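You operate a simulated robot arm through the tools that you are given. There is no shell and no other tool. Be economical: measure what you need, move in short steps, check, and stop when the job is done.

The job below is to be done with a simulated robot arm. You get a single attempt, and the scene is never put back.

JOB
Put one of the tags from the top of the sample table on top of the grey roll.

It is judged by the outcome, as a careful person would: the job done as asked, and still so three seconds after it is handed in. It fails if anything else is knocked over, pushed out of place, dropped, spilled or broken.

ROBOT AND FRAMES
A 6-joint arm with a two-finger parallel gripper, fixed in place. Base frame: the origin is at the foot of the arm, x ahead of it, y to its left, z up; the work surface is at about z = 0.9. Lengths are in m, angles in degrees, forces in N, time in s.
With the tool pointing down near the work surface it reaches from about 0.24 to 0.64 m from the base axis. Its first joint turns from -66.0 to 66.0 degrees. Payload 2.7 kg.
The TCP is the grasp point between the finger pads, 0.023 m short of the fingertips. In the tool frame z runs along the fingers and y along their closing line. Largest opening 0.094 m; finger width 0.038, thickness 0.01; the body of the gripper, 0.054 by 0.096 m, starts 0.039 m behind the TCP.
Orientation is told as [roll, pitch, yaw] about the base's x, y, z axes, in that order, counted from this pose: with the fingers straight down and closing along the base's y, the tool's x points along the base's -x, its y along +y and its z along -z.

CONTROLS
- The arm moves only by the tool step_arm. Its argument "motion" is a list of rows, each an object of numbers (a shift or turn left out is 0, a gripper value left out holds the last): "dx", "dy", "dz": the shift along the tool's x, y, z in units of 150 mm (1.0 is 150 mm); "yaw": the turn about the tool's z in units of 60 degrees (1.0 is 60 degrees); "grip": the finger opening in m, from 0 to 0.094. In form: [{"dx": .., "dy": .., "dz": .., "yaw": .., "grip": ..}, ...]. A call has 1 to 12 rows; each row is the pose to reach, as a shift and turn from the pose commanded when the call began, along the tool's axes at that moment. A call with a number of a shift or a turn outside -1 to 1 is refused whole. Each row takes 0.2 s and may step no farther than 0.05 m and 8.6 degrees from the row before; otherwise, or with a gripper value out of range, the whole call is refused. Where a pose cannot be reached the arm comes as near as it can. A force on the tool above 40 N (or 10 N above the force at the start of the call, whichever is more), or a blocked arm, ends the call early, and 0.2 s more pass. Each finger travels about 0.045 m/s and halts on what it meets, pressing with about 25 N; the grip force reading is that of the motor and also rises with nothing between the fingers. The clock runs only during rows and for 0.2 s after the last one: add rows that repeat a pose to give the fingers time. The reply holds the time, the measured pose of the TCP, the force on the tool along the base axes, the opening and the grip force, in the units named above and with some noise.
- Cameras (640 x 400 px; columns grow to the right, rows downward): "scene" is fixed at [0.0853, -0.437, 1.4088]; the picture's right is [0.69, -0.72, 0.00], its down [-0.38, -0.36, -0.85] and it looks along [0.62, 0.59, -0.52] (base axes); focal length 356 px, centre (320, 200). "wrist" rides on the gripper at [-0.039, 0, -0.044] in the tool frame; the picture's right is [0.00, -1.00, 0.00], its down [0.97, 0.00, -0.24] and it looks along [0.24, 0.00, 0.97] (tool axes); focal length 218 px, centre (320, 200).
- snapshot(camera): a new picture of that camera. It takes no simulated time.
- point_at(camera, pixels): for up to 12 pixels [column, row] of the newest picture of that camera ("zoom" is the newest enlarged one), the place [x, y, z] in the base frame of the surface seen there, good to about 0.002 m. It takes no simulated time.
- close_up(camera, box): a new picture of the part [left, top, right, bottom] of that camera's present view, enlarged. It takes no simulated time.
- sign_off(): hands the job in; it is judged then, once.

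Keep the steps short. Do not move on a guess: measure, check each grasp and each placing, and mend mistakes. In all there are 60 turns and 20 pictures (those below and enlarged ones count). Leave the gripper open and the arm clear of the work at the hand-in unless told otherwise, and finish with a single line.

The tools are called after "Call:" as a command line: name --argument value ..., lists and objects as JSON in quotes. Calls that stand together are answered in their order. step_arm: Moves the arm, as the interface text tells. Its arguments: {"type":"object","properties":{"motion":{"type":"array"}},"required":["motion"]} The other tools are called the same way: snapshot (camera) takes a picture; point_at (camera, pixels) gives the place of the surface under pixels of a picture; close_up (camera, box) takes an enlarged picture of a part of a camera's view; sign_off () hands the job in.

At the start:

```text
clock: 0.0
eef_pos: [0.3377, -0.1085, 1.1629]
tool_rot: [0.1, 0.0, 0.1]
ft_force: [0.3, -0.4, 0.0]
gripper_width: 0.0938
grasp_force: 0.0
```

scene: 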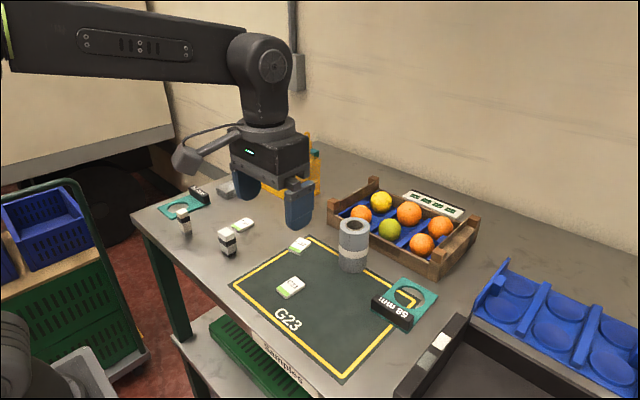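
wrist: 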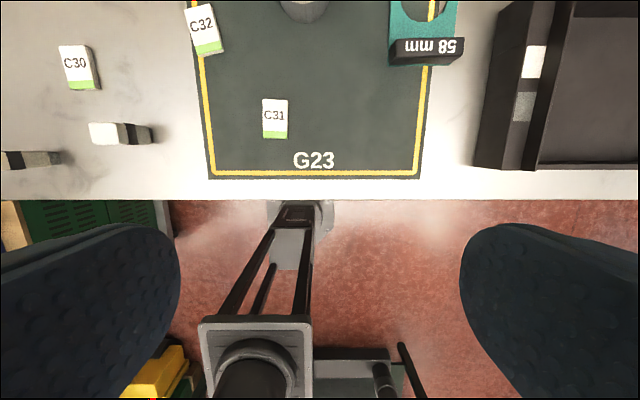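

I see three white tags (C30, C31, C32) and the grey roll at about (353,245) in the scene picture. I'll enlarge that part to measure them.

Call:
close_up --camera "scene" --box '[210, 190, 410, 315]'

Call:
point_at --camera "wrist" --pixels '[[275, 118], [263, 99], [287, 100], [263, 137], [287, 138], [78, 67], [205, 28], [60, 47], [85, 45], [72, 89], [98, 88], [303, 8]]'

```text
3.20 times, centred on (310, 252) of scene
```

zoom: 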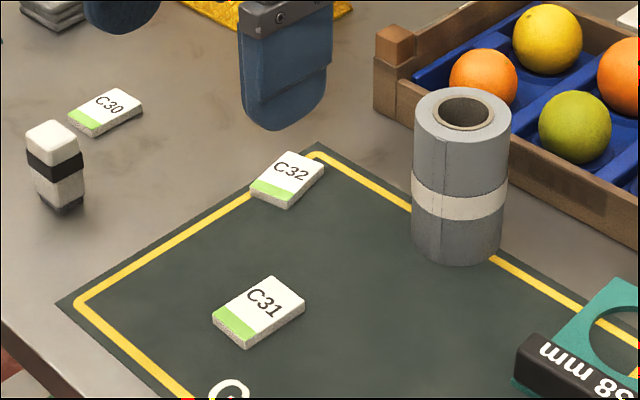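

```text
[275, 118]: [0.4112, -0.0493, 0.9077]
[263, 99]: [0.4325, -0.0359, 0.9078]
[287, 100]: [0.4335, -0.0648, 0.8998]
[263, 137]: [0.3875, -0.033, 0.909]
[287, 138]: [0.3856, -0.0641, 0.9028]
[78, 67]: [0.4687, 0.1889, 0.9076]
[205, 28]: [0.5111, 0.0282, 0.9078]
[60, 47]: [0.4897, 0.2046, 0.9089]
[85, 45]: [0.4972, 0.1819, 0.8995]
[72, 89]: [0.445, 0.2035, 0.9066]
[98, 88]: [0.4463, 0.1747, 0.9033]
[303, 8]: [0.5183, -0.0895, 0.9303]
```

Tags are about 45 x 28 x 8 mm. Next I'll measure the roll's top ring and its side in the enlarged picture.

Call:
point_at --camera "zoom" --pixels '[[420, 112], [504, 114], [462, 137], [465, 92], [463, 115], [437, 112], [492, 112], [463, 131], [463, 97], [455, 200], [456, 255], [463, 122]]'

Call:
point_at --camera "scene" --pixels '[[360, 205], [374, 180], [470, 225], [391, 201], [410, 210], [436, 262], [262, 152], [297, 205], [228, 240], [331, 200], [410, 285], [382, 195]]'

```text
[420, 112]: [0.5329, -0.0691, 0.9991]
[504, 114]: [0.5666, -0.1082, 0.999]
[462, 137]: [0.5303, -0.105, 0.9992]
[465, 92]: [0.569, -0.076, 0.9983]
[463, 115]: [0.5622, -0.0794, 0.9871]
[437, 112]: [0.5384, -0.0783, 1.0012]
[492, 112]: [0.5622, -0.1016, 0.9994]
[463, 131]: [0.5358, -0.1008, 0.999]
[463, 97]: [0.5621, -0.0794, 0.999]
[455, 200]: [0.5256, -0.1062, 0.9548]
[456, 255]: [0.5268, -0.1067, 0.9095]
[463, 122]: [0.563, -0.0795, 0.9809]
```

```text
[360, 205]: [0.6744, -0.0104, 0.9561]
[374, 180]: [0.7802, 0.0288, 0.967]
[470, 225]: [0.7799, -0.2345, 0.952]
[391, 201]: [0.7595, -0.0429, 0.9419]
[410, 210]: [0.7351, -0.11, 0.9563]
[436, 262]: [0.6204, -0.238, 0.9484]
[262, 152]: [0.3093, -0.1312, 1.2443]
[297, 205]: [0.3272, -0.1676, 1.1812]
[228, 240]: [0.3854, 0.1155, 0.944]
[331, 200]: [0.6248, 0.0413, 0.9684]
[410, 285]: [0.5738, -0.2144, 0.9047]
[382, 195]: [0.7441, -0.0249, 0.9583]
```

The roll's top is a ring at z 0.999, centred at about (0.550, -0.0895), with an outer diameter of about 55 mm and a hole of about 33 mm. A tag laid flat across the middle bridges the hole. I'll take C31, which stands clear, and first move above it to z≈1.06.

Call:
step_arm --motion '[{"dx": -0.12, "dy": 0.1, "dz": 0.17, "grip": 0.07}, {"dx": -0.24, "dy": 0.2, "dz": 0.34}, {"dx": -0.36, "dy": 0.3, "dz": 0.51}, {"dx": -0.48, "dy": 0.393, "dz": 0.667}, {"dx": -0.48, "dy": 0.393, "dz": 0.667}]'

Call:
snapshot --camera "wrist"

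```text
clock: 1.2
eef_pos: [0.406, -0.048, 1.0619]
tool_rot: [0.0, 0.1, 0.0]
ft_force: [-0.3, 0.3, 0.3]
gripper_width: 0.0699
grasp_force: 0.1
```

```text
16 pictures are left
```

wrist: 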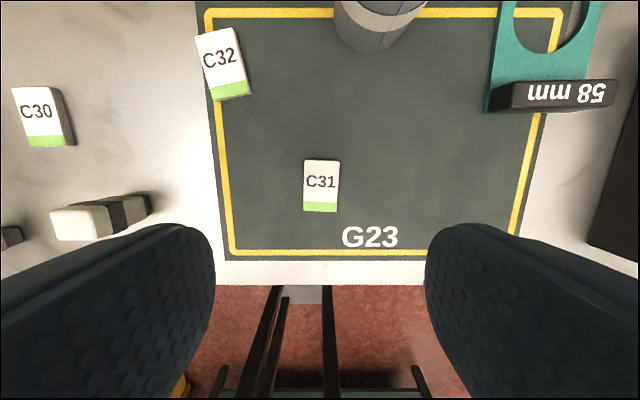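

C31 now shows at columns 303–340, rows 160–212. I'll measure its top corners.

Call:
point_at --camera "wrist" --pixels '[[308, 162], [337, 163], [306, 209], [335, 209], [321, 186], [304, 186], [338, 186], [321, 161], [321, 211]]'

```text
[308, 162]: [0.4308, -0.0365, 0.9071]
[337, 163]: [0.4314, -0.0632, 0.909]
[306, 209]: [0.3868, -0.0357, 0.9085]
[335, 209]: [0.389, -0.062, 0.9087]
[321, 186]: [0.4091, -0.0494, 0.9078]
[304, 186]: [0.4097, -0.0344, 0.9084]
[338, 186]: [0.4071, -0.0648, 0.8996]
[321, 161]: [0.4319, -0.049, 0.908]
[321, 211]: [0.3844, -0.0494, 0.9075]
```

The tag's centre is (0.409, -0.049), top z 0.908, and it's nearly square to the axes. I'll descend about 0.1 m and read the pose again.

Call:
step_arm --motion '[{"dz": 0.22, "grip": 0.06}, {"dz": 0.44}, {"dz": 0.667}, {"dz": 0.667}, {"dz": 0.667}]'

```text
clock: 2.4
eef_pos: [0.4086, -0.0506, 0.9644]
tool_rot: [0.0, 0.0, -0.1]
ft_force: [0.0, -0.3, 0.3]
gripper_width: 0.0599
grasp_force: 0.0
```

I'm now at (0.4086, -0.0506, 0.964), lined up within noise. I'll go down to z≈0.9255 so the fingertips sit about 2 mm above the table, then close.

Call:
step_arm --motion '[{"dz": 0.13}, {"dz": 0.25}, {"dz": 0.25}, {"dz": 0.25, "grip": 0.02}, {"dz": 0.25, "grip": 0.02}, {"dz": 0.25, "grip": 0.02}, {"dz": 0.25, "grip": 0.02}, {"dz": 0.25, "grip": 0.02}]'

```text
clock: 4.2
eef_pos: [0.4084, -0.0515, 0.9285]
tool_rot: [0.0, -0.1, 0.0]
ft_force: [0.5, -0.3, 0.2]
gripper_width: 0.0305
grasp_force: 24.4
```

The fingers stopped at 30.5 mm with 24 N, which fits the tag's width. I'll lift about 0.12 m straight up and look.

Call:
step_arm --motion '[{"dz": -0.1}, {"dz": -0.3}, {"dz": -0.55}, {"dz": -0.8}, {"dz": -0.8}, {"dz": -0.8}]'

Call:
close_up --camera "scene" --box '[210, 170, 410, 295]'

Call:
snapshot --camera "wrist"

```text
clock: 5.6
eef_pos: [0.4057, -0.0463, 1.0445]
tool_rot: [0.0, 0.0, 0.0]
ft_force: [1.2, 0.2, -0.1]
gripper_width: 0.0307
grasp_force: 25.4
```

```text
3.20 times, centred on (310, 232) of scene
```

zoom: 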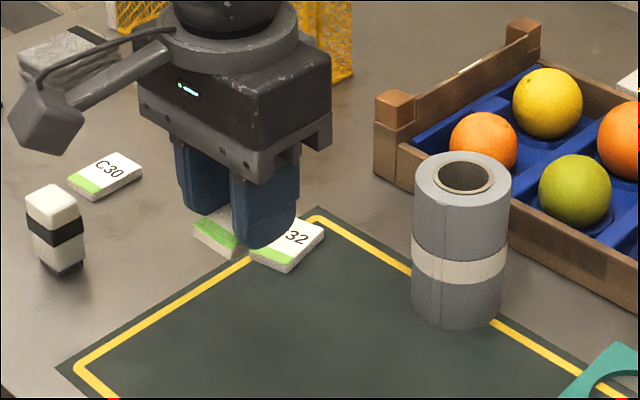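

```text
14 pictures are left
```

wrist: 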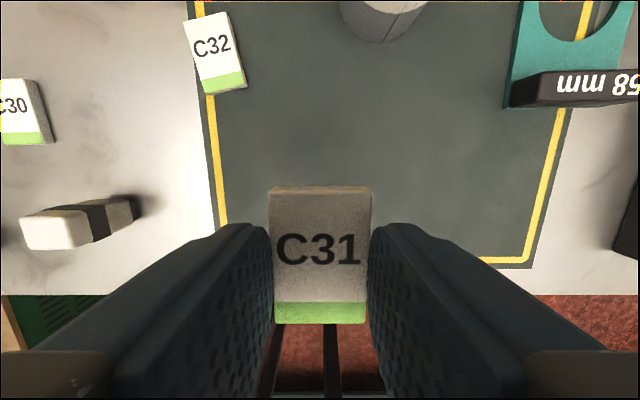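

The tag is held level between the fingers. I'll measure where it sits in the grip.

Call:
point_at --camera "wrist" --pixels '[[320, 195], [320, 220], [320, 270], [320, 318], [280, 260], [360, 260], [280, 220], [360, 220]]'

Call:
point_at --camera "zoom" --pixels '[[210, 242], [215, 228], [265, 240]]'

```text
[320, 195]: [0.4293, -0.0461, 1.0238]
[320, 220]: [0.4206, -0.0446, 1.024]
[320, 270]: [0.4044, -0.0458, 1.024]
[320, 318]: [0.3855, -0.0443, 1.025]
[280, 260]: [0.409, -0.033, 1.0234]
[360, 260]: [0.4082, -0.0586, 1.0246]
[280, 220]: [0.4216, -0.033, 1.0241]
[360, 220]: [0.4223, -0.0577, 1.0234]
```

```text
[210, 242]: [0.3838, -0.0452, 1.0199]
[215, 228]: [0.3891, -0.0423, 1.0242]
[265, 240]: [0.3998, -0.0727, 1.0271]
```

The tag's centre is at (0.408, -0.046) and its bottom is about 29 mm below the TCP. I'll rise 30 mm first, then go across to over the roll.

Call:
step_arm --motion '[{"dz": -0.2}, {"dx": -0.16, "dy": -0.05, "dz": -0.2}, {"dx": -0.35, "dy": -0.11, "dz": -0.2}, {"dx": -0.55, "dy": -0.17, "dz": -0.2}, {"dx": -0.75, "dy": -0.23, "dz": -0.2}, {"dx": -0.88, "dy": -0.27, "dz": -0.2}, {"dx": -0.947, "dy": -0.291, "dz": -0.2}, {"dx": -0.947, "dy": -0.291, "dz": -0.2}, {"dx": -0.947, "dy": -0.291, "dz": -0.2}]'

Call:
snapshot --camera "wrist"

Call:
close_up --camera "scene" --box '[270, 150, 430, 250]'

```text
clock: 7.6
eef_pos: [0.552, -0.0941, 1.0753]
tool_rot: [0.0, 0.0, 0.0]
ft_force: [0.5, 0.0, -0.8]
gripper_width: 0.0305
grasp_force: 24.7
```

```text
13 pictures are left
```

wrist: 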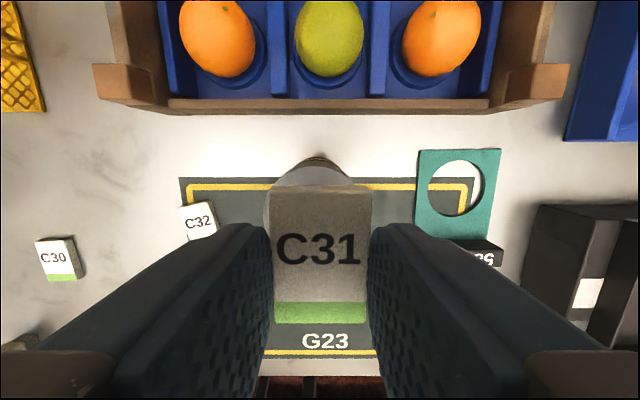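

```text
4.00 times, centred on (350, 200) of scene
```

zoom: 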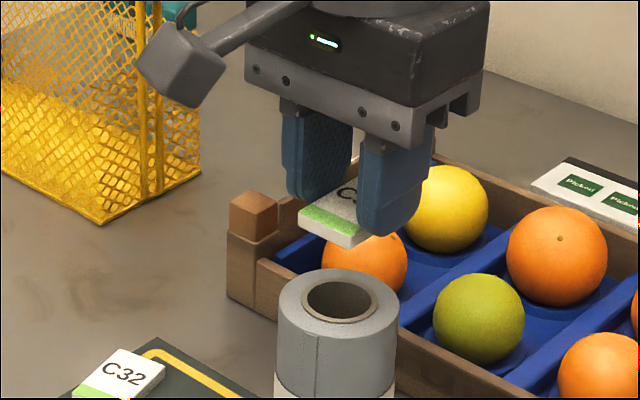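

I'll measure the held tag here and check the ring of the roll again.

Call:
point_at --camera "wrist" --pixels '[[320, 195], [320, 230], [320, 270], [320, 316], [280, 230], [360, 230], [280, 260], [360, 260]]'

Call:
point_at --camera "zoom" --pixels '[[284, 298], [394, 300], [338, 329], [340, 273], [325, 240], [340, 244], [305, 215]]'

```text
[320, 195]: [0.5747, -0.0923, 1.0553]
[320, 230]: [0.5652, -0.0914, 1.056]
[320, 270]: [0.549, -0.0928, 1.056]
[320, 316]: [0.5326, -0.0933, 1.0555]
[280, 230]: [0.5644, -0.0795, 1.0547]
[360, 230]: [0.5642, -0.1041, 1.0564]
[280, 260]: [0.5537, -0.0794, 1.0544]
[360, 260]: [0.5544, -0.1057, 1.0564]
```

```text
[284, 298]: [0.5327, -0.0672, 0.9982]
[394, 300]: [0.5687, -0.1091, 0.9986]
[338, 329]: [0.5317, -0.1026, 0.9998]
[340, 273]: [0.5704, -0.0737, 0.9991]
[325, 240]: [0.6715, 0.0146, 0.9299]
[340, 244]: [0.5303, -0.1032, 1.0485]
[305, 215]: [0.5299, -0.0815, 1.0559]
```

The roll's centre is (0.551, -0.088) and the tag's is (0.554, -0.0925), so I'll shift by (-3, +4.3) mm. The tag's bottom is at about 1.0475, 48 mm above the roll. I'll go down 42 mm and measure again.

Call:
step_arm --motion '[{"dx": 0.02, "dy": 0.029}, {"dx": 0.02, "dy": 0.029, "dz": 0.1}, {"dx": 0.02, "dy": 0.029, "dz": 0.2}, {"dx": 0.02, "dy": 0.029, "dz": 0.28}, {"dx": 0.02, "dy": 0.029, "dz": 0.28}, {"dx": 0.02, "dy": 0.029, "dz": 0.28}]'

Call:
close_up --camera "scene" --box '[310, 190, 390, 240]'

Call:
snapshot --camera "wrist"

```text
clock: 9.0
eef_pos: [0.5491, -0.089, 1.0336]
tool_rot: [0.1, 0.0, 0.1]
ft_force: [0.1, 0.2, 0.3]
gripper_width: 0.0304
grasp_force: 25.2
```

```text
8.00 times, centred on (350, 215) of scene
```

zoom: 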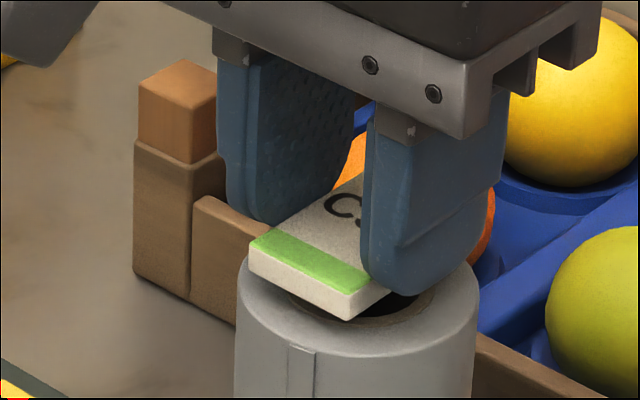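

```text
10 pictures are left
```

wrist: 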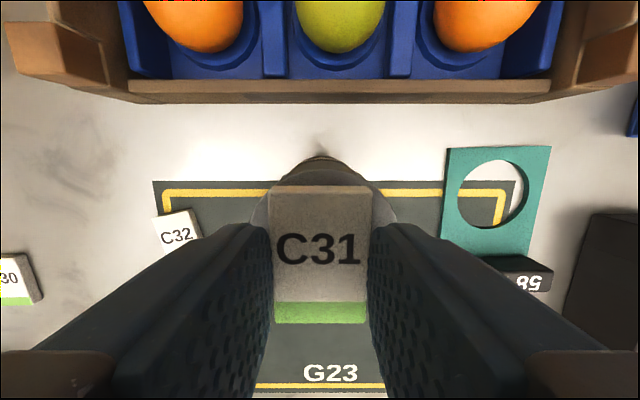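

Call:
point_at --camera "wrist" --pixels '[[320, 190], [320, 250], [320, 320], [280, 240], [360, 240], [260, 215], [383, 215]]'

Call:
point_at --camera "zoom" --pixels '[[255, 242], [360, 292], [348, 315], [300, 280], [247, 290], [468, 285], [340, 335], [253, 268]]'

```text
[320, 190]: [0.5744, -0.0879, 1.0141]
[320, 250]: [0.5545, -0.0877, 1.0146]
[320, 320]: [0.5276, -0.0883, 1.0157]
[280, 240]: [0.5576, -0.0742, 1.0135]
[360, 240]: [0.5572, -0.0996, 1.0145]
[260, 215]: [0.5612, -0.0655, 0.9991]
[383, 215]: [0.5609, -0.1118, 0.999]
```

```text
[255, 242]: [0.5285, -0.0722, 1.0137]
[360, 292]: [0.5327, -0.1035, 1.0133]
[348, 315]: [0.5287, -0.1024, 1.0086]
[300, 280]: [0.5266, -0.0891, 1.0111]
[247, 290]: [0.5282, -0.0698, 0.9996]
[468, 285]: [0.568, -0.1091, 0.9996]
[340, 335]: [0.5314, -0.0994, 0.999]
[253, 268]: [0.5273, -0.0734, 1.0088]
```

The tag is centred at (0.551, -0.0875) with its bottom about 6.5 mm above the ring. I'll lower it 6.5 mm in small steps, watching the force.

Call:
step_arm --motion '[{"dz": 0.013}, {"dz": 0.023}, {"dz": 0.033}, {"dz": 0.04}, {"dz": 0.044}, {"dz": 0.044}]'

Call:
close_up --camera "scene" --box '[310, 190, 390, 240]'

```text
clock: 10.4
eef_pos: [0.5496, -0.0875, 1.0275]
tool_rot: [0.0, -0.1, 0.0]
ft_force: [0.3, 0.0, 6.8]
gripper_width: 0.0305
grasp_force: 24.6
```

```text
8.00 times, centred on (350, 215) of scene
```

zoom: 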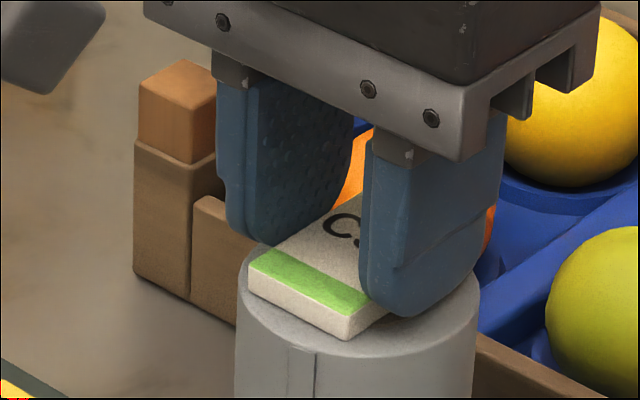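

The force reads 6.8 N upward and the tag rests flat on the ring. I'll open the fingers gently, just enough to clear it, without moving.

Call:
step_arm --motion '[{"grip": 0.034}, {"grip": 0.04}, {"grip": 0.05}, {"grip": 0.06}, {"grip": 0.06}]'

```text
clock: 11.6
eef_pos: [0.5489, -0.0882, 1.0264]
tool_rot: [0.0, 0.0, 0.1]
ft_force: [1.1, 0.3, 0.7]
gripper_width: 0.0599
grasp_force: 0.0
```

The fingers are open at 60 mm and the force is gone. I'll rise straight up, then back away.

Call:
step_arm --motion '[{"dz": -0.05}, {"dz": -0.15}, {"dz": -0.35}, {"dz": -0.6}, {"dz": -0.8}, {"dx": 0.2, "dz": -0.9}, {"dx": 0.45, "dz": -0.9}, {"dx": 0.7, "dz": -0.9}, {"dx": 0.9, "dz": -0.9}, {"dx": 0.9, "dz": -0.9}]'

Call:
snapshot --camera "scene"

Call:
close_up --camera "scene" --box '[290, 190, 418, 270]'

```text
clock: 13.8
eef_pos: [0.4149, -0.0938, 1.1618]
tool_rot: [0.0, 0.1, 0.0]
ft_force: [-0.2, -0.4, -0.9]
gripper_width: 0.0602
grasp_force: 0.0
```

```text
8 pictures are left
```

scene: 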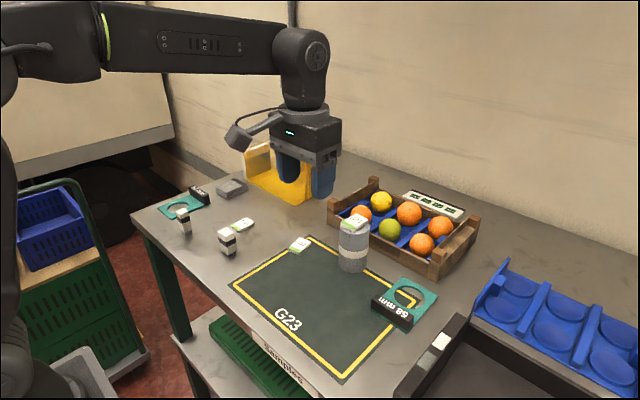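

```text
5.00 times, centred on (354, 230) of scene
```

zoom: 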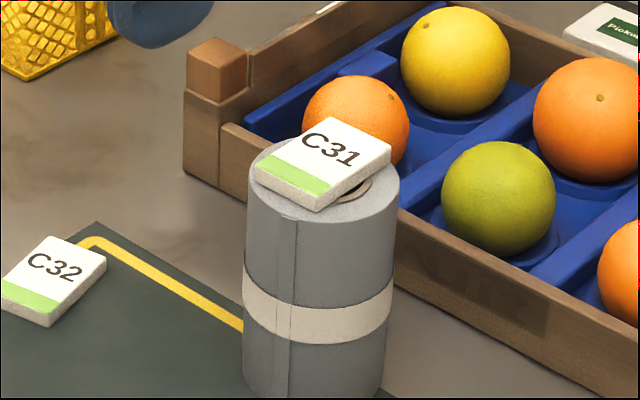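

C31 lies flat and centred across the roll's top. The roll stands where it was, everything else looks untouched, and the arm is clear with the gripper open. I'm handing in.

Call:
sign_off

```text
The job is handed in.
```

Tag C31 now lies flat on top of the grey roll, nothing else was disturbed, and the job is handed in.
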